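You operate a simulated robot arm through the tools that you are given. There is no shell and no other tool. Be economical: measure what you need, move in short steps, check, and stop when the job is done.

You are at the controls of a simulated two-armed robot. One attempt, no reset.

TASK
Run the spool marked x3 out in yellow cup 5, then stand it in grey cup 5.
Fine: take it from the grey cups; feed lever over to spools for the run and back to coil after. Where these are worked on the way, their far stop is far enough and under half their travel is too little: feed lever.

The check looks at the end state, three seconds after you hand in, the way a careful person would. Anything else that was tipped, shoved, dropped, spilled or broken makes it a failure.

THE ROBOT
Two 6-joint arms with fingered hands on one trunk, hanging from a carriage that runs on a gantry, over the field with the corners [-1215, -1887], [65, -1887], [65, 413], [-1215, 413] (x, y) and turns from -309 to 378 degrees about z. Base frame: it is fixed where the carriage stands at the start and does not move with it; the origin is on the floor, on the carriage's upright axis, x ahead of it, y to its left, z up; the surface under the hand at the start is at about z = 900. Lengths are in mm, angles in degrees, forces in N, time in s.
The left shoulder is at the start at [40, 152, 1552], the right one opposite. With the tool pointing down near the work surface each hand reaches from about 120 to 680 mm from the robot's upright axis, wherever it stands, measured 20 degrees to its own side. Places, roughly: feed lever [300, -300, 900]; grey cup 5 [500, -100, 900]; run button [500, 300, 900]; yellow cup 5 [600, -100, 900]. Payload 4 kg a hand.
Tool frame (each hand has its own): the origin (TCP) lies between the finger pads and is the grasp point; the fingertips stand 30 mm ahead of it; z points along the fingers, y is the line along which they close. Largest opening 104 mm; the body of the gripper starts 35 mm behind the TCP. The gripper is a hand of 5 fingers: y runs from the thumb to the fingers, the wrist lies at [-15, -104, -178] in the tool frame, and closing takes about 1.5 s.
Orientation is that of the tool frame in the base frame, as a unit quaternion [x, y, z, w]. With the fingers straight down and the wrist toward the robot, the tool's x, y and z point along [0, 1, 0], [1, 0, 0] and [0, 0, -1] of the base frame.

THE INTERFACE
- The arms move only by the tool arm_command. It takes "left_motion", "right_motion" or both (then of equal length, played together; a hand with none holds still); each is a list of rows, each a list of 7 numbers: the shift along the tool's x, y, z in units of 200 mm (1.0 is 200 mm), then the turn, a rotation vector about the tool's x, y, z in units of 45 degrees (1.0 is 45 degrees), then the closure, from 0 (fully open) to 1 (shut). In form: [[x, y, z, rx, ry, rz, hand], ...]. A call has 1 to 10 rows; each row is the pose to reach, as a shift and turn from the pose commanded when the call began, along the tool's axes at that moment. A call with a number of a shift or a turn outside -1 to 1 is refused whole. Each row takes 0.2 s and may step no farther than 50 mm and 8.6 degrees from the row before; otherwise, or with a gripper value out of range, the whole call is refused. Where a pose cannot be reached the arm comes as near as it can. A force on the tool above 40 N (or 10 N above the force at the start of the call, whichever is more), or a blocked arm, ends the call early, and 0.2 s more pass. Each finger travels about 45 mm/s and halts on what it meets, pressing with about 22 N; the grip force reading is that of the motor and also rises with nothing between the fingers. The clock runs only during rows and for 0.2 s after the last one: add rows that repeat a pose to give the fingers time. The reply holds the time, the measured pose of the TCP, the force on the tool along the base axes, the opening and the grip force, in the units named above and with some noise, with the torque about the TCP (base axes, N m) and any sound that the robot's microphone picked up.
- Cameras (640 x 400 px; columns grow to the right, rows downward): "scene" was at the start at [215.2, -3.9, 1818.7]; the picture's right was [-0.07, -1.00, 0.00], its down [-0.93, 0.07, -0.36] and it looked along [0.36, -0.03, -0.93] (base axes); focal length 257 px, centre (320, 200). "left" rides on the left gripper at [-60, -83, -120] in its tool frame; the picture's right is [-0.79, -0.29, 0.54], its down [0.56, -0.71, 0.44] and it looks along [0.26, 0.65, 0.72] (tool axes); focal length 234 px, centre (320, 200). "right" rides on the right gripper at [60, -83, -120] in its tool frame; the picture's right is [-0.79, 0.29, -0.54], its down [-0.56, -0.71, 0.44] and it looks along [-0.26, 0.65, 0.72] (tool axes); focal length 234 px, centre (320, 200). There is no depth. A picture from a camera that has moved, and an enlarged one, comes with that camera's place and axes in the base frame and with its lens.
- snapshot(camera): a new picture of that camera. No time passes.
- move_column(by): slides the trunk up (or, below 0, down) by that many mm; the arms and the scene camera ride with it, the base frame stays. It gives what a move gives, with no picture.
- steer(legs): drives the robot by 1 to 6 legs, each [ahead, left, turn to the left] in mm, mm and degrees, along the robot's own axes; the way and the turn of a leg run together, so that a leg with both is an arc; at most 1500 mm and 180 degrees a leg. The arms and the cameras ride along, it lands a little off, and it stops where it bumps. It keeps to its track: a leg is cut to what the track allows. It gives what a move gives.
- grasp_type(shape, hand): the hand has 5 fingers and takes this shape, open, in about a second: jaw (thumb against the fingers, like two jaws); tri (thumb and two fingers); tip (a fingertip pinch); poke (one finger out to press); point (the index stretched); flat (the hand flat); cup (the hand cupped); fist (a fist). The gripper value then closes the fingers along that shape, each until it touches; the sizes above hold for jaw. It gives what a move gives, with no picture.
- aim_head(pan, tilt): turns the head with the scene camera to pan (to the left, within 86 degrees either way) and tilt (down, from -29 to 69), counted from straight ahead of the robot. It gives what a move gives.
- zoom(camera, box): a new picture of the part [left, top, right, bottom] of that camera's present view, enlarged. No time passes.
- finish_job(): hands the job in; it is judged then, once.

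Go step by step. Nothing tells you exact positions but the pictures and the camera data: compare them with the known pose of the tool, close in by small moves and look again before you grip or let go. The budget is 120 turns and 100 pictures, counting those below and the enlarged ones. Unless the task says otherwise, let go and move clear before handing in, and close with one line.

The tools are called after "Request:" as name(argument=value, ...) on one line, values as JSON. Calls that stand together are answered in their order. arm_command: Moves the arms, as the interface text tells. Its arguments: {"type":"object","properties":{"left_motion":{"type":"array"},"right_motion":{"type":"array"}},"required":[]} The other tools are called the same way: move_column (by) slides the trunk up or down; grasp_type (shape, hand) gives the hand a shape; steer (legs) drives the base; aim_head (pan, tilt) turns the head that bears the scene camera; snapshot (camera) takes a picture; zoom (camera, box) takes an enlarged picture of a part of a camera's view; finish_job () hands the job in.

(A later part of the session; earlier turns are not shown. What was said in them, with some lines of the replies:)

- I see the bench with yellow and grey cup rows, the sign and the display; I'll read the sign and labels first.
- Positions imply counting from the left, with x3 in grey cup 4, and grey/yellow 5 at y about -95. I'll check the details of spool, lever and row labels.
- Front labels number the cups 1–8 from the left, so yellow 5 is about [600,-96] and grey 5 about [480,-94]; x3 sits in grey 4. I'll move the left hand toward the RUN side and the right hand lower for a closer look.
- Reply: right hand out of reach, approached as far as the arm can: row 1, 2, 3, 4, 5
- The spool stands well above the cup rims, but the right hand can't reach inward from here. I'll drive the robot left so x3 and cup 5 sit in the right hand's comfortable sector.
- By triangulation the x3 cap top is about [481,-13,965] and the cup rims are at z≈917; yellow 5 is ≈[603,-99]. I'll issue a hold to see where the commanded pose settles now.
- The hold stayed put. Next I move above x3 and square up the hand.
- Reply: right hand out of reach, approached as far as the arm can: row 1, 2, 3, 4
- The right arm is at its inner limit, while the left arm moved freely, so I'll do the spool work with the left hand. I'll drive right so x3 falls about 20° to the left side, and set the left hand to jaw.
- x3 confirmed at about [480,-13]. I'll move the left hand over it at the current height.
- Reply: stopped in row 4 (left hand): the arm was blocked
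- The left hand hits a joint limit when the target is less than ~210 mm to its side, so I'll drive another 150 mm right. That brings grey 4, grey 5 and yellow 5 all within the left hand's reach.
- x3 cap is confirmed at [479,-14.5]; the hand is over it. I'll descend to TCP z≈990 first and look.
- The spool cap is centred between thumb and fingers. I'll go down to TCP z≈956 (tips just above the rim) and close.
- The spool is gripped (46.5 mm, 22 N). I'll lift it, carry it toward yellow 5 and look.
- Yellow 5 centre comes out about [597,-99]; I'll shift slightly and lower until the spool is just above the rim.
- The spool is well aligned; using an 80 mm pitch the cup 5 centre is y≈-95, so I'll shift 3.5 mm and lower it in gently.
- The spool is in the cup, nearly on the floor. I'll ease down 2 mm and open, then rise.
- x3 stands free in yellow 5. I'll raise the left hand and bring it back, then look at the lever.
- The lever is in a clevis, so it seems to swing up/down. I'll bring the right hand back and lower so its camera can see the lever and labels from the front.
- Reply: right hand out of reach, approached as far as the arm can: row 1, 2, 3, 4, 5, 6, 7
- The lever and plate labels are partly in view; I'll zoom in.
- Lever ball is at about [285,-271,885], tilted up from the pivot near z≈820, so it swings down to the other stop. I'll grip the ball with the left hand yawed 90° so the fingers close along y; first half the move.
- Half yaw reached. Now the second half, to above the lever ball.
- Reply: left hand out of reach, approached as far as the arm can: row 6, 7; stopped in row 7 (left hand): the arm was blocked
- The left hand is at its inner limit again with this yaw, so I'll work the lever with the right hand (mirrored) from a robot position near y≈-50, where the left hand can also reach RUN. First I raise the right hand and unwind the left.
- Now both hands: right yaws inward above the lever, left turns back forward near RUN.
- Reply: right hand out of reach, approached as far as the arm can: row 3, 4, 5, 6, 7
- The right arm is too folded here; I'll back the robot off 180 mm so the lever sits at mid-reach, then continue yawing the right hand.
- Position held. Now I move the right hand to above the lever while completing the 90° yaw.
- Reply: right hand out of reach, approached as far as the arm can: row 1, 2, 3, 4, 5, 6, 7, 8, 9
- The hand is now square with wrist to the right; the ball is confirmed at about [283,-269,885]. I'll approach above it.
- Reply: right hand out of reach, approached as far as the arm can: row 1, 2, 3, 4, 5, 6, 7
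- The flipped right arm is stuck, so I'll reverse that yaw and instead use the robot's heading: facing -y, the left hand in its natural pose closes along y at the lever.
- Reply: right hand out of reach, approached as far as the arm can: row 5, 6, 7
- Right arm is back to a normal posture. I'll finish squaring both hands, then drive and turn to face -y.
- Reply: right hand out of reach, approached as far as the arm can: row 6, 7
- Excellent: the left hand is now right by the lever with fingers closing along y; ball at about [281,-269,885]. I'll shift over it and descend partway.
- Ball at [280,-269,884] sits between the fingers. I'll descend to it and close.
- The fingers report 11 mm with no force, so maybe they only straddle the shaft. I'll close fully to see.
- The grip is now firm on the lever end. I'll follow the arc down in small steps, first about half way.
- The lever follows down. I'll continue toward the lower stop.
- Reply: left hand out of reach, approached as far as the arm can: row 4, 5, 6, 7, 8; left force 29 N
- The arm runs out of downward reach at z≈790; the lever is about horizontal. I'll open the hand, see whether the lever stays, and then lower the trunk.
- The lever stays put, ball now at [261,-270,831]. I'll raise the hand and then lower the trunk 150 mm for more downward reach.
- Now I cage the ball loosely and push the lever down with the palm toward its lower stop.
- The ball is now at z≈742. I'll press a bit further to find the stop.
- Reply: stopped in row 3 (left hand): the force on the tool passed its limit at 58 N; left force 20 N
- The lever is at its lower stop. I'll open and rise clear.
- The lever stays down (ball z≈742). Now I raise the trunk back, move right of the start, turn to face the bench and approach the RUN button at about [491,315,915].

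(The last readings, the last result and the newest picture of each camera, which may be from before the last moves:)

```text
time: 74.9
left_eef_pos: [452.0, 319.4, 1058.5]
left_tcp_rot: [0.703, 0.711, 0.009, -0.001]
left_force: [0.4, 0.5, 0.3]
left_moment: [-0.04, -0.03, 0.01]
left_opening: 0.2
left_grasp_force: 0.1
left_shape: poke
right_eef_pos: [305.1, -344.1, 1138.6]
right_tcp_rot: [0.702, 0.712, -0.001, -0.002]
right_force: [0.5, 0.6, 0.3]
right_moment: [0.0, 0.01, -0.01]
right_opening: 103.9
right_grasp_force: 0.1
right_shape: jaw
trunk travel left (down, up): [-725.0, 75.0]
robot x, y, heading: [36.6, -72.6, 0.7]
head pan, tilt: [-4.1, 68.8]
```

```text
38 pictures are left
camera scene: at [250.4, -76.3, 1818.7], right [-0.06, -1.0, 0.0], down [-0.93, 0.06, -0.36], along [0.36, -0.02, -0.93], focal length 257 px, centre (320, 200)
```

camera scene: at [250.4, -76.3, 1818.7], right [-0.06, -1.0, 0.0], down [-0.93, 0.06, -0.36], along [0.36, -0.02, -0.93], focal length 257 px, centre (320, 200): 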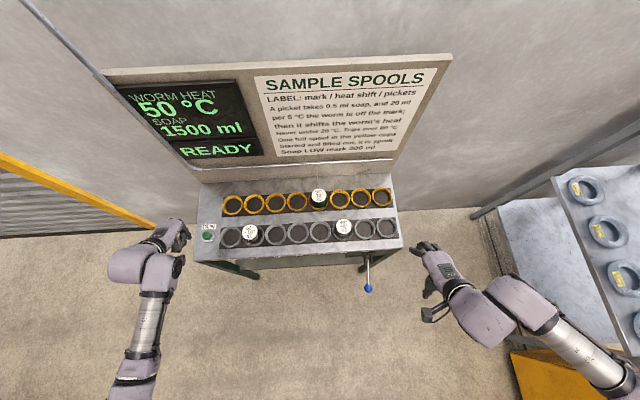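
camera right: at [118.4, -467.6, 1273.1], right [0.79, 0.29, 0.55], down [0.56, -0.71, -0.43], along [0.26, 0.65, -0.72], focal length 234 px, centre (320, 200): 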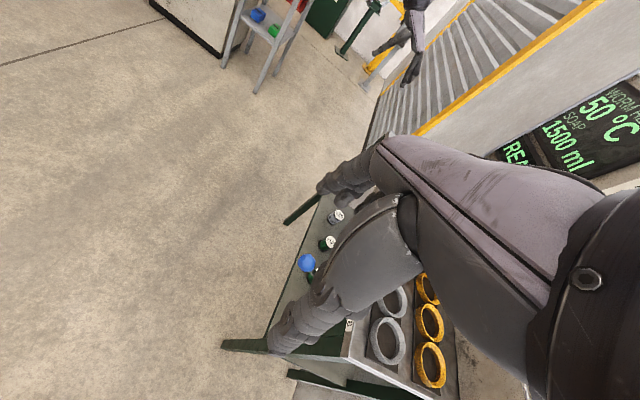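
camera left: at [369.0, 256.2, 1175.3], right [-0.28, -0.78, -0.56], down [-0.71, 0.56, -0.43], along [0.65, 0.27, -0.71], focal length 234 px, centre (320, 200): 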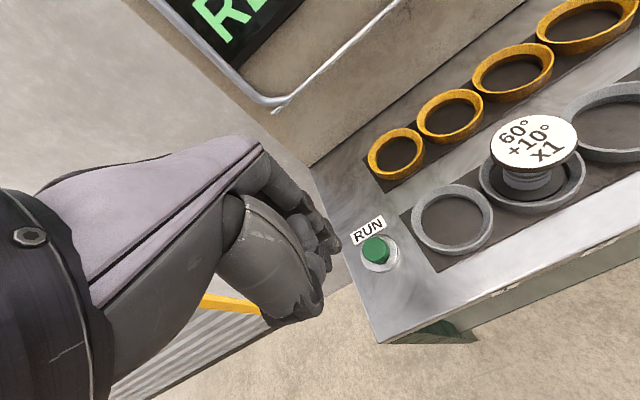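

RUN is at about [489,313,918]. I'll move the poke finger over it at a safe height and inspect the fingertip.

Request:
arm_command(left_motion=[[-0.015, 0.09, 0.0, 0, 0, 0, 0], [-0.03, 0.185, 0.1, 0, 0, 0, 0], [-0.03, 0.185, 0.25, 0, 0, 0, 0], [-0.03, 0.185, 0.4, 0, 0, 0, 0], [-0.03, 0.185, 0.4, 0, 0, 0, 0]])

Request:
snapshot(camera="left")

Request:
zoom(camera="scene", box=[140, 190, 260, 265])

```text
time: 76.1
left_eef_pos: [490.8, 313.6, 978.2]
left_tcp_rot: [0.704, 0.71, 0.009, -0.002]
left_force: [-1.5, 0.1, 0.1]
left_moment: [-0.02, -0.02, -0.05]
left_opening: 0.1
left_grasp_force: 0.2
left_shape: poke
right_eef_pos: [305.1, -345.3, 1137.5]
right_tcp_rot: [0.702, 0.712, -0.001, -0.004]
right_force: [0.6, 0.3, 0.1]
right_moment: [-0.01, 0.03, -0.02]
right_opening: 103.7
right_grasp_force: 0.1
right_shape: jaw
trunk travel left (down, up): [-725.0, 75.0]
robot x, y, heading: [33.2, -74.5, 0.6]
head pan, tilt: [-4.1, 68.8]
```

```text
37 pictures are left
camera left: at [406.4, 251.0, 1095.5], right [-0.28, -0.78, -0.56], down [-0.71, 0.56, -0.43], along [0.65, 0.27, -0.71], focal length 234 px, centre (320, 200)
```

left: 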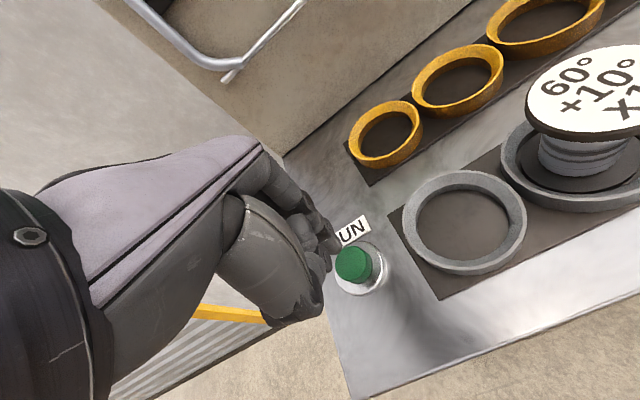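

```text
5.33 times, centred on (200, 228) of scene
camera zoom: at [250.4, -76.3, 1818.7], right [-0.06, -1.0, 0.0], down [-0.93, 0.06, -0.36], along [0.36, -0.02, -0.93], focal length 1372 px, centre (960, 53)
```

zoom: 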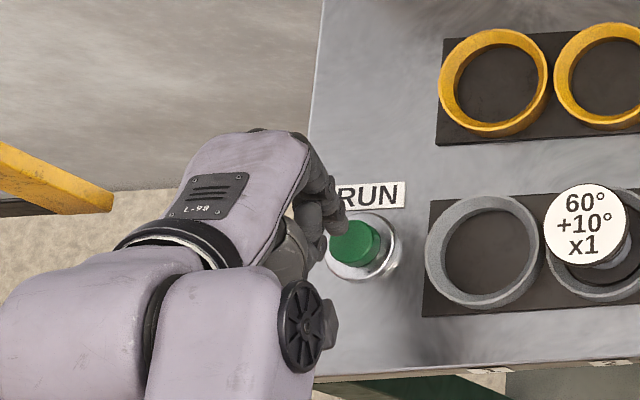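

The fingertip lines up with the button. I'll press gently and lift back.

Request:
arm_command(left_motion=[[-0.008, -0.008, 0.08, 0, 0, 0, 0], [-0.008, -0.008, 0.12, 0, 0, 0, 0], [-0.008, -0.008, 0.15, 0, 0, 0, 0], [-0.008, -0.008, 0.17, 0, 0, 0, 0], [-0.008, -0.008, 0.19, 0, 0, 0, 0]])

Request:
zoom(camera="scene", box=[100, 60, 420, 260])

```text
time: 77.3
left_eef_pos: [492.2, 313.9, 943.7]
left_tcp_rot: [0.703, 0.711, 0.011, 0.001]
left_force: [-7.2, -6.1, 31.9]
left_moment: [-0.28, 0.18, 0.02]
left_opening: 0.0
left_grasp_force: 0.0
left_shape: poke
right_eef_pos: [305.5, -342.9, 1138.2]
right_tcp_rot: [0.702, 0.712, 0.0, -0.003]
right_force: [0.8, -0.7, 0.3]
right_moment: [-0.01, -0.01, -0.01]
right_opening: 103.8
right_grasp_force: 0.1
right_shape: jaw
trunk travel left (down, up): [-725.0, 75.0]
robot x, y, heading: [35.5, -75.6, 0.6]
head pan, tilt: [-4.1, 68.8]
heard: click
```

```text
2.00 times, centred on (260, 160) of scene
camera zoom: at [250.5, -76.2, 1819.4], right [-0.06, -1.0, 0.0], down [-0.93, 0.06, -0.36], along [0.36, -0.02, -0.93], focal length 514 px, centre (440, 280)
```

zoom: 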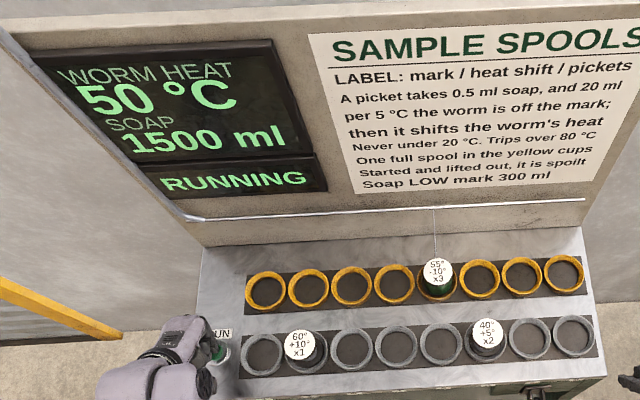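

Click heard and the display says RUNNING, with a thread drawn from the spool. I'll lift off and wait.

Request:
arm_command(left_motion=[[0, 0, -0.1, 0, 0, 0, 0], [0, 0, -0.3, 0, 0, 0, 0], [0, 0, -0.5, 0, 0, 0, 0], [0, 0, -0.6, 0, 0, 0, 0], [0, 0, -0.6, 0, 0, 0, 0], [0, 0, -0.6, 0, 0, 0, 0], [0, 0, -0.6, 0, 0, 0, 0], [0, 0, -0.6, 0, 0, 0, 0], [0, 0, -0.6, 0, 0, 0, 0], [0, 0, -0.6, 0, 0, 0, 0]])

Request:
zoom(camera="scene", box=[100, 60, 420, 260])

```text
time: 79.5
left_eef_pos: [489.4, 311.6, 1060.6]
left_tcp_rot: [0.704, 0.71, 0.009, -0.002]
left_force: [0.0, -0.4, -0.2]
left_moment: [0.0, -0.04, -0.01]
left_opening: 0.0
left_grasp_force: 0.0
left_shape: poke
right_eef_pos: [304.2, -345.4, 1137.1]
right_tcp_rot: [0.702, 0.712, -0.001, -0.003]
right_force: [0.0, 0.9, 0.1]
right_moment: [-0.01, 0.01, -0.01]
right_opening: 103.6
right_grasp_force: 0.1
right_shape: jaw
trunk travel left (down, up): [-725.0, 75.0]
robot x, y, heading: [31.7, -73.4, 0.6]
head pan, tilt: [-4.1, 68.8]
```

```text
2.00 times, centred on (260, 160) of scene
camera zoom: at [250.4, -76.3, 1818.7], right [-0.06, -1.0, 0.0], down [-0.93, 0.06, -0.36], along [0.36, -0.02, -0.93], focal length 514 px, centre (440, 280)
```

zoom: 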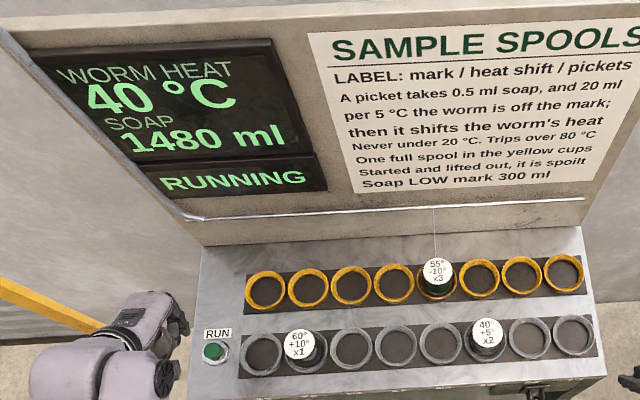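

One picket done (40 °C, 1480 ml). I'll wait and restore the jaw shape meanwhile.

Request:
grasp_type(hand="left", shape="jaw")

Request:
arm_command(left_motion=[[0, 0, 0, 0, 0, 0, 0], [0, 0, 0, 0, 0, 0, 0], [0, 0, 0, 0, 0, 0, 0], [0, 0, 0, 0, 0, 0, 0], [0, 0, 0, 0, 0, 0, 0], [0, 0, 0, 0, 0, 0, 0], [0, 0, 0, 0, 0, 0, 0], [0, 0, 0, 0, 0, 0, 0], [0, 0, 0, 0, 0, 0, 0], [0, 0, 0, 0, 0, 0, 0]])

Request:
arm_command(left_motion=[[0, 0, 0, 0, 0, 0, 0], [0, 0, 0, 0, 0, 0, 0], [0, 0, 0, 0, 0, 0, 0], [0, 0, 0, 0, 0, 0, 0], [0, 0, 0, 0, 0, 0, 0], [0, 0, 0, 0, 0, 0, 0], [0, 0, 0, 0, 0, 0, 0], [0, 0, 0, 0, 0, 0, 0], [0, 0, 0, 0, 0, 0, 0], [0, 0, 0, 0, 0, 0, 0]])

Request:
zoom(camera="scene", box=[100, 60, 420, 260])

```text
time: 80.4
left_eef_pos: [490.3, 311.9, 1061.1]
left_tcp_rot: [0.704, 0.71, 0.007, 0.0]
left_force: [-0.2, 0.4, 0.9]
left_moment: [-0.02, 0.04, 0.03]
left_opening: 103.9
left_grasp_force: 0.1
left_shape: jaw
right_eef_pos: [303.9, -343.6, 1139.3]
right_tcp_rot: [0.703, 0.712, -0.001, -0.004]
right_force: [0.6, -0.1, -0.4]
right_moment: [0.03, 0.02, -0.01]
right_opening: 103.8
right_grasp_force: 0.1
right_shape: jaw
trunk travel left (down, up): [-725.0, 75.0]
robot x, y, heading: [34.4, -75.6, 0.8]
head pan, tilt: [-4.1, 68.8]
```

```text
time: 82.6
left_eef_pos: [490.2, 312.7, 1059.8]
left_tcp_rot: [0.704, 0.71, 0.009, -0.002]
left_force: [0.2, 0.8, 1.3]
left_moment: [-0.02, -0.04, -0.02]
left_opening: 103.9
left_grasp_force: 0.0
left_shape: jaw
right_eef_pos: [304.8, -344.4, 1137.7]
right_tcp_rot: [0.702, 0.713, 0.0, -0.004]
right_force: [-0.4, -0.6, 0.6]
right_moment: [0.01, -0.01, -0.01]
right_opening: 103.9
right_grasp_force: 0.0
right_shape: jaw
trunk travel left (down, up): [-725.0, 75.0]
robot x, y, heading: [36.2, -73.2, 0.5]
head pan, tilt: [-4.1, 68.8]
```

```text
time: 84.8
left_eef_pos: [490.2, 311.4, 1060.2]
left_tcp_rot: [0.704, 0.71, 0.008, -0.002]
left_force: [1.3, -0.6, -1.0]
left_moment: [0.0, 0.01, 0.0]
left_opening: 104.0
left_grasp_force: 0.0
left_shape: jaw
right_eef_pos: [304.1, -344.9, 1138.8]
right_tcp_rot: [0.702, 0.712, -0.001, -0.003]
right_force: [0.8, 0.7, -0.1]
right_moment: [-0.04, -0.01, -0.02]
right_opening: 103.9
right_grasp_force: 0.0
right_shape: jaw
trunk travel left (down, up): [-725.0, 75.0]
robot x, y, heading: [38.1, -74.1, 0.8]
head pan, tilt: [-4.1, 68.8]
```

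```text
2.00 times, centred on (260, 160) of scene
camera zoom: at [250.4, -76.3, 1818.7], right [-0.06, -1.0, 0.0], down [-0.93, 0.06, -0.36], along [0.36, -0.02, -0.93], focal length 514 px, centre (440, 280)
```

zoom: 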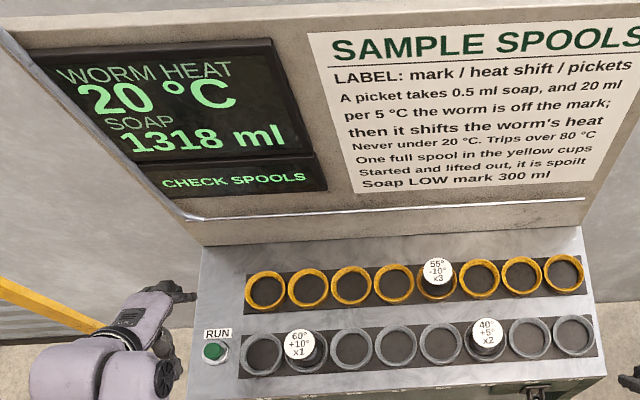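

The run is finished: 20 °C, 1318 ml, and the thread is gone. Next I drive right to fetch the empty spool from yellow 5.

Request:
steer(legs=[[-35, -263, -0.6]])

Request:
snapshot(camera="left")

```text
time: 86.7
left_eef_pos: [460.2, 45.3, 1060.7]
left_tcp_rot: [0.708, 0.706, 0.008, -0.002]
left_force: [-0.3, 0.9, 0.4]
left_moment: [0.03, -0.01, -0.02]
left_opening: 103.9
left_grasp_force: 0.0
left_shape: jaw
right_eef_pos: [267.7, -608.2, 1137.9]
right_tcp_rot: [0.706, 0.708, -0.001, -0.003]
right_force: [-0.2, 0.7, 0.8]
right_moment: [0.01, -0.02, -0.05]
right_opening: 103.9
right_grasp_force: 0.1
right_shape: jaw
trunk travel left (down, up): [-725.0, 75.0]
robot x, y, heading: [3.4, -337.9, -0.1]
head pan, tilt: [-4.1, 68.8]
```

```text
32 pictures are left
camera left: at [375.5, -16.7, 1177.4], right [-0.28, -0.78, -0.56], down [-0.7, 0.57, -0.43], along [0.65, 0.27, -0.71], focal length 234 px, centre (320, 200)
```

left: 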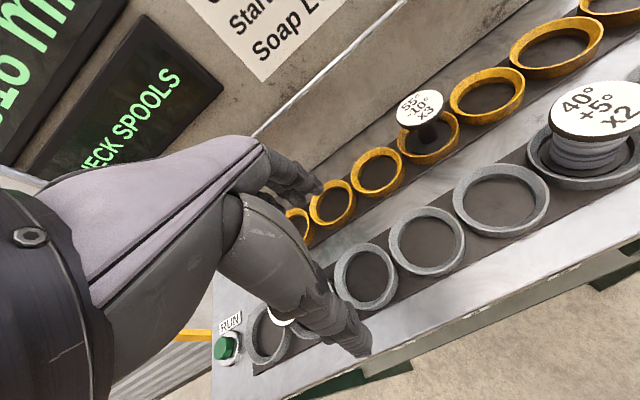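

The empty x3 spool (bare core, cap) is at about [595.5,-95]. I'll move over it and part-way down.

Request:
arm_command(left_motion=[[-0.14, 0.136, 0, 0, 0, 0, 0], [-0.28, 0.272, 0, 0, 0, 0, 0], [-0.42, 0.408, 0, 0, 0, 0, 0], [-0.56, 0.544, 0, 0, 0, 0, 0], [-0.7, 0.68, 0, 0, 0, 0, 0], [-0.7, 0.68, 0.15, 0, 0, 0, 0], [-0.7, 0.68, 0.3, 0, 0, 0, 0], [-0.7, 0.68, 0.35, 0, 0, 0, 0], [-0.7, 0.68, 0.35, 0, 0, 0, 0]])

Request:
snapshot(camera="left")

```text
time: 88.7
left_eef_pos: [596.6, -93.0, 989.8]
left_tcp_rot: [0.707, 0.707, 0.009, -0.002]
left_force: [0.1, 0.1, 0.1]
left_moment: [0.0, 0.01, 0.0]
left_opening: 104.2
left_grasp_force: 0.1
left_shape: jaw
right_eef_pos: [268.0, -608.0, 1137.7]
right_tcp_rot: [0.706, 0.708, 0.0, -0.004]
right_force: [-0.3, 0.0, 0.6]
right_moment: [-0.02, 0.01, 0.0]
right_opening: 104.0
right_grasp_force: 0.1
right_shape: jaw
trunk travel left (down, up): [-725.0, 75.0]
robot x, y, heading: [6.6, -338.7, -0.1]
head pan, tilt: [-4.1, 68.8]
```

```text
31 pictures are left
camera left: at [512.4, -155.2, 1105.7], right [-0.28, -0.78, -0.56], down [-0.7, 0.57, -0.43], along [0.65, 0.27, -0.71], focal length 234 px, centre (320, 200)
```

left: 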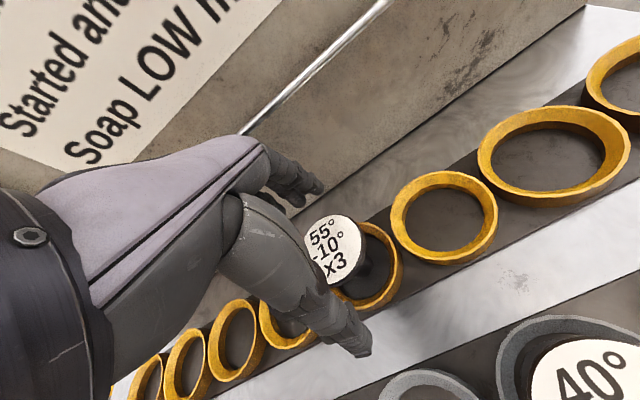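

Aligned. I'll descend to the flange level and close.

Request:
arm_command(left_motion=[[-0.012, -0.003, 0.08, 0.0127, -0.02, 0, 0], [-0.012, -0.003, 0.154, 0.0127, -0.02, 0, 0], [-0.012, -0.003, 0.154, 0.0127, -0.02, 0, 0.3], [-0.012, -0.003, 0.154, 0.0127, -0.02, 0, 0.5], [-0.012, -0.003, 0.154, 0.0127, -0.02, 0, 0.7], [-0.012, -0.003, 0.154, 0.0127, -0.02, 0, 0.8], [-0.012, -0.003, 0.154, 0.0127, -0.02, 0, 0.8], [-0.012, -0.003, 0.154, 0.0127, -0.02, 0, 0.8], [-0.012, -0.003, 0.154, 0.0127, -0.02, 0, 0.8]])

Request:
zoom(camera="left", box=[220, 140, 540, 340])

```text
time: 90.7
left_eef_pos: [597.0, -95.3, 956.6]
left_tcp_rot: [0.708, 0.707, 0.0, 0.0]
left_force: [-1.2, 1.0, 0.0]
left_moment: [-0.02, -0.05, 0.01]
left_opening: 46.6
left_grasp_force: 22.2
left_shape: jaw
right_eef_pos: [267.8, -608.0, 1137.2]
right_tcp_rot: [0.705, 0.709, -0.001, -0.003]
right_force: [-0.5, -0.6, 0.7]
right_moment: [0.03, 0.01, -0.03]
right_opening: 103.8
right_grasp_force: 0.0
right_shape: jaw
trunk travel left (down, up): [-725.0, 75.0]
robot x, y, heading: [1.0, -336.7, 0.1]
head pan, tilt: [-4.1, 68.8]
```

```text
2.00 times, centred on (380, 240) of left
camera zoom: at [512.1, -155.6, 1076.7], right [-0.29, -0.79, -0.54], down [-0.71, 0.56, -0.44], along [0.65, 0.26, -0.72], focal length 468 px, centre (200, 120)
```

zoom: 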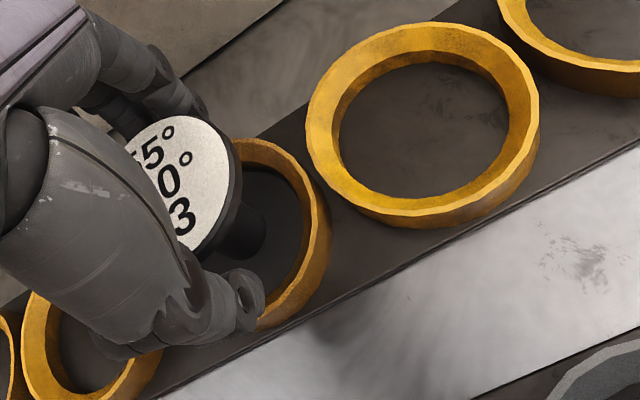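

Gripped on the flange. I'll lift, move over grey 5 at about [479.5,-94], and lower to just above the rim.

Request:
arm_command(left_motion=[[0, 0, -0.1, 0, 0, 0, 0.8], [0, 0, -0.25, 0, 0, 0, 0.8], [0, 0, -0.4, 0, 0, 0, 0.8], [0.003, -0.15, -0.4, 0, 0, 0, 0.8], [0.006, -0.3, -0.4, 0, 0, 0, 0.8], [0.006, -0.45, -0.4, 0, 0, 0, 0.8], [0.006, -0.587, -0.4, 0, 0, 0, 0.8], [0.006, -0.587, -0.25, 0, 0, 0, 0.8], [0.006, -0.587, -0.14, 0, 0, 0, 0.8], [0.006, -0.587, -0.14, 0, 0, 0, 0.8]])

Request:
zoom(camera="left", box=[220, 140, 540, 340])

Request:
zoom(camera="scene", box=[140, 160, 340, 285])

```text
time: 92.9
left_eef_pos: [478.6, -94.5, 988.0]
left_tcp_rot: [0.707, 0.707, -0.001, 0.0]
left_force: [0.1, 0.6, -2.4]
left_moment: [0.02, 0.01, 0.01]
left_opening: 46.6
left_grasp_force: 22.5
left_shape: jaw
right_eef_pos: [267.5, -609.1, 1137.9]
right_tcp_rot: [0.706, 0.708, -0.001, -0.004]
right_force: [0.2, 0.5, 0.7]
right_moment: [0.0, -0.02, 0.01]
right_opening: 103.7
right_grasp_force: 0.1
right_shape: jaw
trunk travel left (down, up): [-725.0, 75.0]
robot x, y, heading: [0.7, -336.4, -0.0]
head pan, tilt: [-4.1, 68.8]
```

```text
2.00 times, centred on (380, 240) of left
camera zoom: at [395.1, -155.4, 1105.7], right [-0.29, -0.79, -0.54], down [-0.71, 0.56, -0.44], along [0.65, 0.26, -0.72], focal length 468 px, centre (200, 120)
```

zoom: 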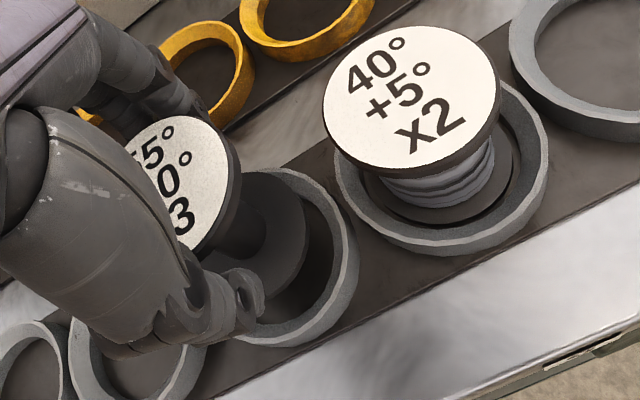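

```text
3.20 times, centred on (240, 222) of scene
camera zoom: at [216.9, -339.6, 1818.6], right [-0.07, -1.0, 0.0], down [-0.93, 0.07, -0.36], along [0.36, -0.03, -0.93], focal length 823 px, centre (576, 128)
```

zoom: 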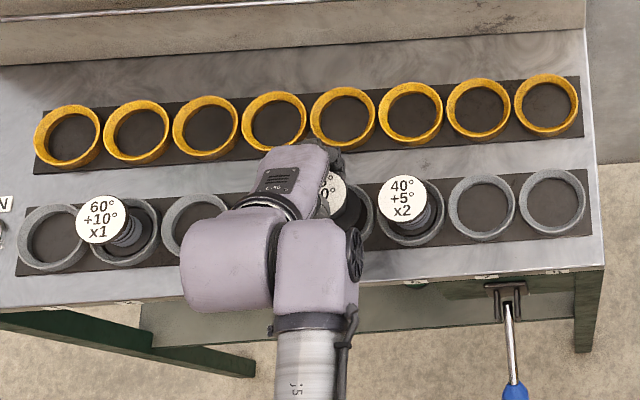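

Aligned with grey cup 5. I'll lower it in, slightly seat it, then open.

Request:
arm_command(left_motion=[[0, 0, 0.05, 0, 0, 0, 0.8], [0, 0, 0.1, 0, 0, 0, 0.8], [0, 0, 0.13, 0, 0, 0, 0.8], [0, 0, 0.15, 0, 0, 0, 0.8], [0, 0, 0.158, 0, 0, 0, 0.8], [0, 0, 0.158, 0, 0, 0, 0.8]])

Request:
zoom(camera="left", box=[220, 140, 540, 340])

```text
time: 94.3
left_eef_pos: [481.3, -93.4, 956.8]
left_tcp_rot: [0.707, 0.707, 0.001, 0.001]
left_force: [-2.9, -1.8, 14.0]
left_moment: [-0.07, 0.01, 0.02]
left_opening: 47.0
left_grasp_force: 21.9
left_shape: jaw
right_eef_pos: [269.0, -607.9, 1138.6]
right_tcp_rot: [0.706, 0.708, -0.001, -0.003]
right_force: [-0.1, 0.5, 0.0]
right_moment: [0.01, 0.01, 0.03]
right_opening: 103.8
right_grasp_force: 0.1
right_shape: jaw
trunk travel left (down, up): [-725.0, 75.0]
robot x, y, heading: [-0.3, -333.6, -0.0]
head pan, tilt: [-4.1, 68.8]
```

```text
2.00 times, centred on (380, 240) of left
camera zoom: at [396.8, -153.8, 1075.3], right [-0.29, -0.79, -0.54], down [-0.7, 0.56, -0.44], along [0.65, 0.26, -0.72], focal length 468 px, centre (200, 120)
```

zoom: 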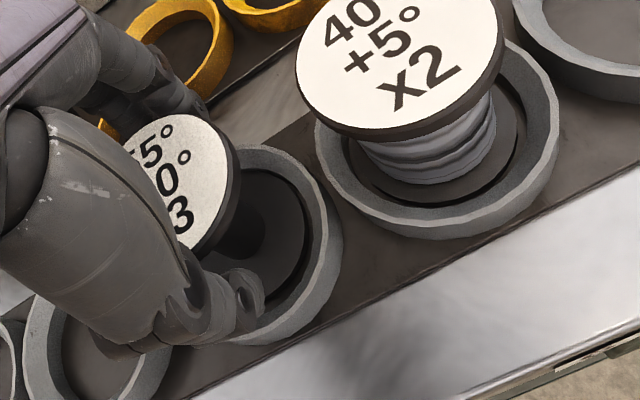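

It's seated at the same height as before. Opening and rising.

Request:
arm_command(left_motion=[[0, 0, -0.004, 0, 0, 0, 0.6], [0, 0, -0.004, 0, 0, 0, 0.3], [0, 0, -0.004, 0, 0, 0, 0], [0, 0, -0.004, 0, 0, 0, 0], [0, 0, -0.004, 0, 0, 0, 0], [0, 0, -0.004, 0, 0, 0, 0], [0, 0, -0.2, 0, 0, 0, 0], [0, 0, -0.4, 0, 0, 0, 0], [0, 0, -0.6, 0, 0, 0, 0]])

Request:
zoom(camera="left", box=[220, 140, 540, 340])

```text
time: 96.3
left_eef_pos: [480.0, -93.8, 1075.1]
left_tcp_rot: [0.707, 0.707, -0.001, -0.001]
left_force: [-0.8, 0.2, -0.4]
left_moment: [-0.03, 0.0, 0.0]
left_opening: 103.9
left_grasp_force: 0.1
left_shape: jaw
right_eef_pos: [268.2, -607.2, 1137.0]
right_tcp_rot: [0.706, 0.708, 0.0, -0.004]
right_force: [-0.5, 0.1, 0.4]
right_moment: [-0.02, -0.01, 0.01]
right_opening: 104.0
right_grasp_force: 0.2
right_shape: jaw
trunk travel left (down, up): [-725.0, 75.0]
robot x, y, heading: [4.1, -336.0, -0.1]
head pan, tilt: [-4.1, 68.8]
```

```text
2.00 times, centred on (380, 240) of left
camera zoom: at [397.1, -154.3, 1194.2], right [-0.29, -0.79, -0.54], down [-0.71, 0.56, -0.44], along [0.65, 0.26, -0.72], focal length 468 px, centre (200, 120)
```

zoom: 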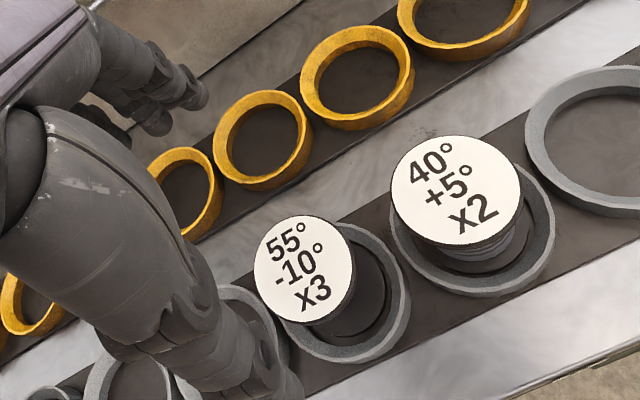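

x3 stands in grey 5. Now back to the lever: I shift the left hand to the pose used before, drive, and turn to face -y.

Request:
arm_command(left_motion=[[0.15, -0.06, 0, 0, 0, 0, 0], [0.3, -0.12, 0, 0, 0, 0, 0], [0.45, -0.18, 0, 0, 0, 0, 0], [0.6, -0.24, 0, 0, 0, 0, 0], [0.745, -0.305, 0, 0, 0, 0, 0], [0.745, -0.305, 0, 0, 0, 0, 0]])

Request:
steer(legs=[[-110, 336, 0], [0, 0, -89.7], [-147, 0, 0]])

Request:
snapshot(camera="left")

```text
time: 97.7
left_eef_pos: [418.0, 56.0, 1075.4]
left_tcp_rot: [0.708, 0.707, 0.0, 0.0]
left_force: [-0.2, -0.2, -0.4]
left_moment: [0.04, 0.01, 0.01]
left_opening: 103.7
left_grasp_force: 0.0
left_shape: jaw
right_eef_pos: [268.3, -608.5, 1137.8]
right_tcp_rot: [0.706, 0.708, -0.001, -0.003]
right_force: [-0.2, 0.5, -0.9]
right_moment: [0.0, 0.02, 0.0]
right_opening: 103.9
right_grasp_force: 0.0
right_shape: jaw
trunk travel left (down, up): [-725.0, 75.0]
robot x, y, heading: [1.2, -335.5, -0.1]
head pan, tilt: [-4.1, 68.8]
```

```text
time: 104.8
left_eef_pos: [279.7, -278.0, 1076.1]
left_tcp_rot: [1.0, -0.009, 0.0, 0.0]
left_force: [0.1, -0.4, 0.1]
left_moment: [-0.02, 0.03, -0.03]
left_opening: 103.9
left_grasp_force: 0.1
left_shape: jaw
right_eef_pos: [-381.5, -115.2, 1137.8]
right_tcp_rot: [1.0, -0.008, 0.001, -0.003]
right_force: [0.1, -0.7, -0.1]
right_moment: [-0.02, 0.0, 0.04]
right_opening: 104.1
right_grasp_force: 0.2
right_shape: jaw
trunk travel left (down, up): [-725.0, 75.0]
robot x, y, heading: [-102.3, 147.6, -91.1]
head pan, tilt: [-4.1, 68.8]
```

```text
25 pictures are left
camera left: at [221.4, -193.7, 1194.2], right [-0.78, 0.3, -0.54], down [0.57, 0.69, -0.44], along [0.24, -0.65, -0.72], focal length 234 px, centre (320, 200)
```

left: 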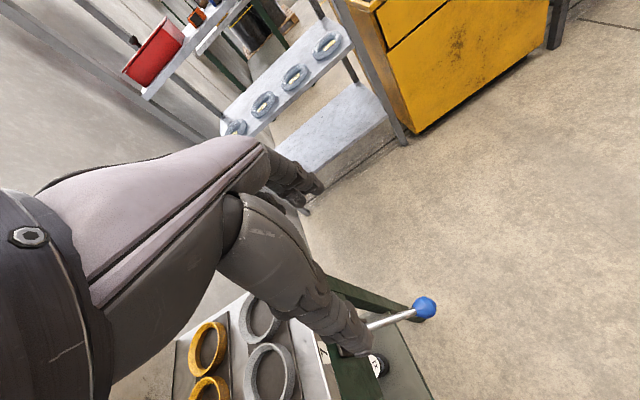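

The ball is at [281,-271,742]. I'll lower the trunk 160 mm and then descend around the ball.

Request:
move_column(by=-160)

Request:
arm_command(left_motion=[[0.008, -0.03, 0.15, 0, 0, 0, 0], [0.008, -0.03, 0.35, 0, 0, 0, 0], [0.008, -0.03, 0.5, 0, 0, 0, 0], [0.008, -0.03, 0.65, 0, 0, 0, 0], [0.008, -0.03, 0.65, 0, 0, 0, 0]])

Request:
snapshot(camera="left")

```text
time: 106.6
left_eef_pos: [279.3, -277.7, 915.9]
left_tcp_rot: [1.0, -0.01, -0.002, 0.0]
left_force: [0.2, 0.1, 0.0]
left_moment: [-0.02, -0.01, -0.03]
left_opening: 103.8
left_grasp_force: 0.0
left_shape: jaw
right_eef_pos: [-381.1, -115.0, 978.7]
right_tcp_rot: [1.0, -0.008, 0.002, -0.003]
right_force: [0.3, -0.5, 0.7]
right_moment: [-0.02, -0.01, 0.0]
right_opening: 103.7
right_grasp_force: 0.1
right_shape: jaw
trunk travel left (down, up): [-565.0, 235.0]
robot x, y, heading: [-106.0, 147.6, -91.2]
head pan, tilt: [-4.1, 68.8]
```

```text
time: 107.8
left_eef_pos: [282.6, -269.2, 785.6]
left_tcp_rot: [1.0, -0.011, 0.0, 0.0]
left_force: [-0.6, 0.1, 0.6]
left_moment: [-0.03, 0.0, 0.01]
left_opening: 103.6
left_grasp_force: 0.1
left_shape: jaw
right_eef_pos: [-380.8, -115.5, 979.0]
right_tcp_rot: [1.0, -0.007, 0.002, -0.003]
right_force: [0.6, 0.2, 0.0]
right_moment: [-0.02, 0.02, -0.01]
right_opening: 103.9
right_grasp_force: 0.0
right_shape: jaw
trunk travel left (down, up): [-565.0, 235.0]
robot x, y, heading: [-100.2, 149.5, -91.0]
head pan, tilt: [-4.1, 68.8]
```

```text
24 pictures are left
camera left: at [223.3, -186.6, 904.2], right [-0.78, 0.3, -0.54], down [0.57, 0.69, -0.44], along [0.24, -0.65, -0.72], focal length 234 px, centre (320, 200)
```

left: 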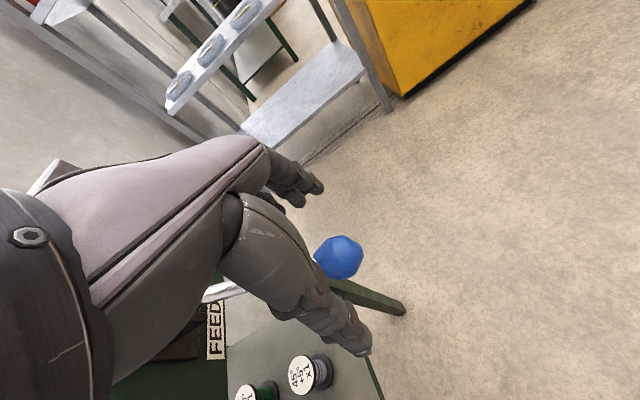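

Ball between fingers at [281.5,-271,744]. Descending and gripping.

Request:
arm_command(left_motion=[[-0.005, 0.005, 0.12, 0, 0, 0, 0], [-0.005, 0.005, 0.24, 0, 0, 0, 0], [-0.005, 0.005, 0.24, 0, 0, 0, 0.3], [-0.005, 0.005, 0.24, 0, 0, 0, 0.6], [-0.005, 0.005, 0.24, 0, 0, 0, 0.9], [-0.005, 0.005, 0.24, 0, 0, 0, 1.0], [-0.005, 0.005, 0.24, 0, 0, 0, 1.0], [-0.005, 0.005, 0.24, 0, 0, 0, 1.0], [-0.005, 0.005, 0.24, 0, 0, 0, 1.0], [-0.005, 0.005, 0.24, 0, 0, 0, 1.0]])

Request:
zoom(camera="left", box=[180, 130, 420, 330])

```text
time: 110.0
left_eef_pos: [281.6, -270.9, 735.7]
left_tcp_rot: [1.0, -0.01, -0.001, -0.001]
left_force: [0.7, 3.7, -5.1]
left_moment: [-0.09, 0.0, 0.0]
left_opening: 10.5
left_grasp_force: 22.4
left_shape: jaw
right_eef_pos: [-381.2, -113.8, 978.3]
right_tcp_rot: [1.0, -0.009, 0.002, -0.003]
right_force: [0.1, 0.2, 0.6]
right_moment: [0.01, -0.03, -0.02]
right_opening: 103.9
right_grasp_force: 0.1
right_shape: jaw
trunk travel left (down, up): [-565.0, 235.0]
robot x, y, heading: [-105.3, 143.8, -91.1]
head pan, tilt: [-4.1, 68.8]
```

```text
2.00 times, centred on (300, 230) of left
camera zoom: at [223.2, -186.4, 855.0], right [-0.78, 0.31, -0.54], down [0.57, 0.7, -0.43], along [0.24, -0.65, -0.72], focal length 468 px, centre (360, 140)
```

zoom: 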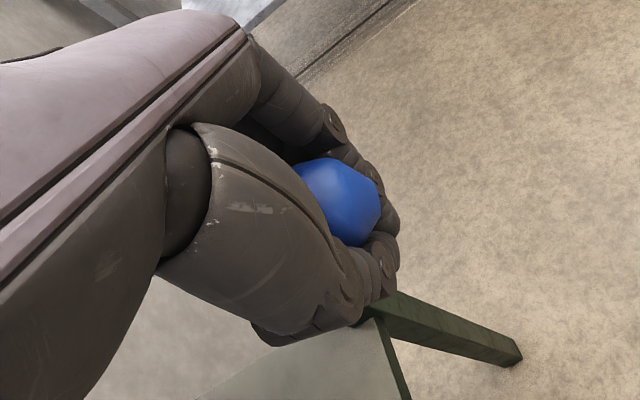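

The fingers cage the ball from below. Lifting along the arc now.

Request:
arm_command(left_motion=[[-0.035, 0, -0.06, 0, 0, 0, 1.0], [-0.065, 0, -0.125, 0, 0, 0, 1.0], [-0.085, 0, -0.19, 0, 0, 0, 1.0], [-0.099, 0, -0.25, 0, 0, 0, 1.0], [-0.105, 0, -0.31, 0, 0, 0, 1.0], [-0.105, 0, -0.37, 0, 0, 0, 1.0], [-0.099, 0, -0.43, 0, 0, 0, 1.0], [-0.085, 0, -0.5, 0, 0, 0, 1.0], [-0.065, 0, -0.57, 0, 0, 0, 1.0], [-0.04, 0, -0.63, 0, 0, 0, 1.0]])

Request:
snapshot(camera="left")

```text
time: 112.2
left_eef_pos: [271.1, -273.9, 863.1]
left_tcp_rot: [1.0, -0.01, -0.002, 0.0]
left_force: [-1.9, -1.5, -5.9]
left_moment: [-0.07, 0.18, -0.1]
left_opening: 8.6
left_grasp_force: 21.9
left_shape: jaw
right_eef_pos: [-382.1, -114.5, 977.0]
right_tcp_rot: [1.0, -0.007, 0.001, -0.003]
right_force: [-0.3, -0.1, -0.5]
right_moment: [0.0, 0.0, 0.04]
right_opening: 104.1
right_grasp_force: 0.1
right_shape: jaw
trunk travel left (down, up): [-565.0, 235.0]
robot x, y, heading: [-103.1, 146.2, -91.3]
head pan, tilt: [-4.1, 68.8]
```

```text
22 pictures are left
camera left: at [212.7, -189.5, 982.1], right [-0.78, 0.3, -0.54], down [0.57, 0.69, -0.44], along [0.24, -0.65, -0.72], focal length 234 px, centre (320, 200)
```

left: 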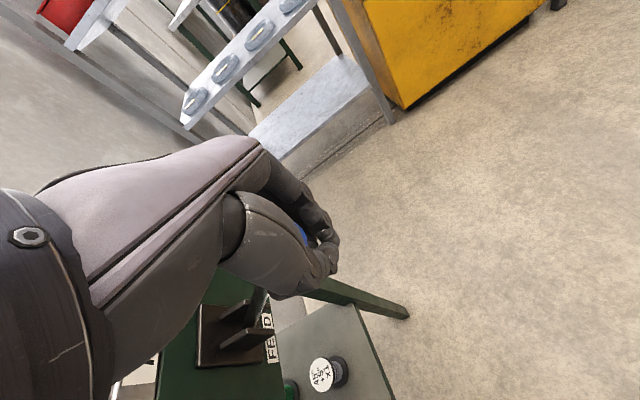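

The lever followed up, ball in the hand near z≈870. Continuing up to the stop.

Request:
arm_command(left_motion=[[0.02, 0, -0.04, 0, 0, 0, 1.0], [0.04, 0, -0.08, 0, 0, 0, 1.0], [0.065, 0, -0.12, 0, 0, 0, 1.0], [0.09, 0, -0.16, 0, 0, 0, 1.0], [0.115, 0, -0.19, 0, 0, 0, 1.0]])

Request:
snapshot(camera="left")

```text
time: 113.0
left_eef_pos: [277.2, -267.1, 877.5]
left_tcp_rot: [1.0, -0.008, -0.009, -0.008]
left_force: [-11.8, -4.3, -23.2]
left_moment: [-0.05, 0.2, -0.18]
left_opening: 9.5
left_grasp_force: 22.4
left_shape: jaw
right_eef_pos: [-385.5, -115.1, 980.1]
right_tcp_rot: [1.0, -0.008, 0.001, -0.003]
right_force: [-0.5, 0.4, 0.0]
right_moment: [-0.02, -0.04, -0.01]
right_opening: 104.0
right_grasp_force: 0.1
right_shape: jaw
trunk travel left (down, up): [-565.0, 235.0]
robot x, y, heading: [-101.9, 144.8, -91.3]
head pan, tilt: [-4.1, 68.8]
stopped in row 4 (left hand): the force on the tool passed its limit at 45 N (the readings are from after the stop); the commanded pose is now the measured one
```

```text
21 pictures are left
camera left: at [220.3, -186.1, 999.3], right [-0.79, 0.31, -0.52], down [0.56, 0.7, -0.43], along [0.23, -0.64, -0.73], focal length 234 px, centre (320, 200)
```

left: 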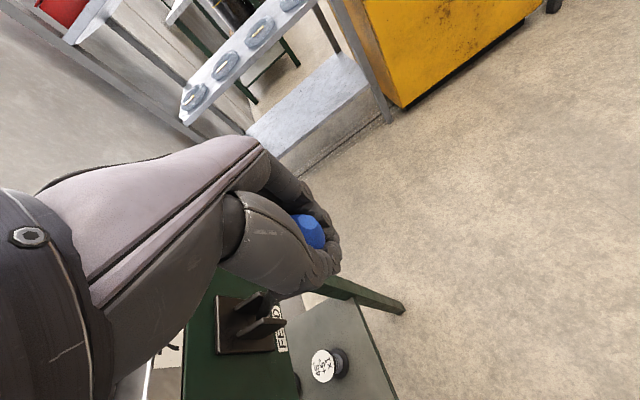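

The upper stop is reached. I'll open, rise clear and check the lever.

Request:
arm_command(left_motion=[[0, 0, 0.01, 0, 0, 0, 0.7], [0, 0, 0.01, 0, 0, 0, 0.3], [0, 0, 0.01, 0, 0, 0, 0], [0, 0, 0.01, 0, 0, 0, 0], [0, 0, 0.01, 0, 0, 0, 0], [0, 0, 0.01, 0, 0, 0, 0], [0, 0, -0.15, 0, 0, 0, 0], [0, 0, -0.35, 0, 0, 0, 0], [0, 0, -0.55, 0, 0, 0, 0], [0, 0, -0.7, 0, 0, 0, 0]])

Request:
snapshot(camera="left")

```text
time: 115.2
left_eef_pos: [283.5, -272.1, 1024.4]
left_tcp_rot: [1.0, -0.008, -0.004, -0.006]
left_force: [-0.5, 0.0, 0.7]
left_moment: [-0.04, -0.01, -0.02]
left_opening: 103.8
left_grasp_force: 0.1
left_shape: jaw
right_eef_pos: [-382.7, -115.8, 977.7]
right_tcp_rot: [1.0, -0.008, 0.002, -0.003]
right_force: [-0.4, -0.2, -0.2]
right_moment: [0.0, -0.01, 0.01]
right_opening: 103.6
right_grasp_force: 0.0
right_shape: jaw
trunk travel left (down, up): [-565.0, 235.0]
robot x, y, heading: [-105.3, 142.2, -91.0]
head pan, tilt: [-4.1, 68.8]
```

```text
20 pictures are left
camera left: at [226.2, -189.8, 1144.8], right [-0.79, 0.31, -0.53], down [0.57, 0.7, -0.43], along [0.24, -0.64, -0.73], focal length 234 px, centre (320, 200)
```

left: 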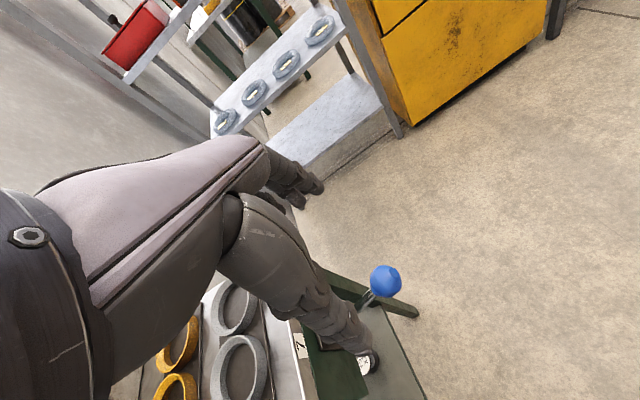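

The lever is back up (ball z≈880, as at the start). I'll raise the trunk clear and take a final look at the bench.

Request:
move_column(by=160)

Request:
steer(legs=[[0, -250, 0], [0, 0, 91]])

Request:
snapshot(camera="scene")

Request:
zoom(camera="scene", box=[240, 20, 500, 200])

```text
time: 117.0
left_eef_pos: [283.5, -271.3, 1184.4]
left_tcp_rot: [1.0, -0.009, -0.004, -0.006]
left_force: [0.1, -0.2, -0.8]
left_moment: [0.02, -0.02, 0.01]
left_opening: 103.7
left_grasp_force: 0.0
left_shape: jaw
right_eef_pos: [-381.5, -115.1, 1137.5]
right_tcp_rot: [1.0, -0.008, 0.002, -0.003]
right_force: [0.3, 0.7, -0.5]
right_moment: [-0.01, -0.01, -0.01]
right_opening: 103.7
right_grasp_force: 0.1
right_shape: jaw
trunk travel left (down, up): [-725.0, 75.0]
robot x, y, heading: [-103.7, 147.1, -91.1]
head pan, tilt: [-4.1, 68.8]
```

```text
time: 122.7
left_eef_pos: [68.6, 531.2, 1183.1]
left_tcp_rot: [0.718, 0.696, -0.007, -0.002]
left_force: [-1.5, -0.1, -0.1]
left_moment: [-0.03, 0.03, -0.01]
left_opening: 103.8
left_grasp_force: 0.1
left_shape: jaw
right_eef_pos: [-97.1, -129.6, 1137.8]
right_tcp_rot: [0.717, 0.697, 0.0, -0.004]
right_force: [-0.8, 0.5, 0.3]
right_moment: [0.0, 0.02, 0.01]
right_opening: 103.8
right_grasp_force: 0.0
right_shape: jaw
trunk travel left (down, up): [-725.0, 75.0]
robot x, y, heading: [-355.7, 151.2, -2.0]
head pan, tilt: [-4.1, 68.8]
```

```text
19 pictures are left
camera scene: at [-140.5, 139.9, 1818.7], right [-0.11, -0.99, 0.0], down [-0.93, 0.1, -0.36], along [0.36, -0.04, -0.93], focal length 257 px, centre (320, 200)
```

scene: 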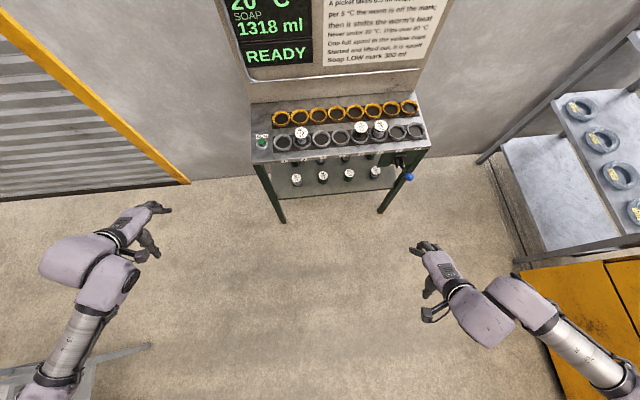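

```text
2.22 times, centred on (370, 110) of scene
camera zoom: at [-140.5, 139.9, 1818.7], right [-0.11, -0.99, 0.0], down [-0.93, 0.1, -0.36], along [0.36, -0.04, -0.93], focal length 572 px, centre (209, 400)
```

zoom: 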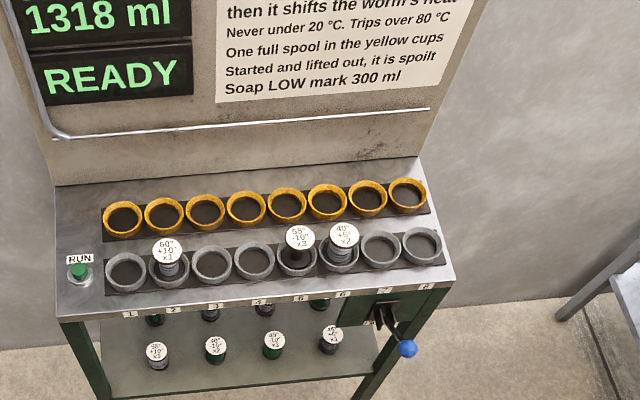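

The bench is in order: x3 is empty and upright in grey 5, the other spools are untouched, the lever is back up at coil and the display reads READY. Handing in.

Request:
finish_job()

```text
The job is handed in.
```

I ran the x3 spool out in yellow cup 5 and stood it empty in grey cup 5. The feed lever went fully over to spools for the run and is back at coil. The display reads READY at 20 °C with 1318 ml of soap left, and nothing else was disturbed.
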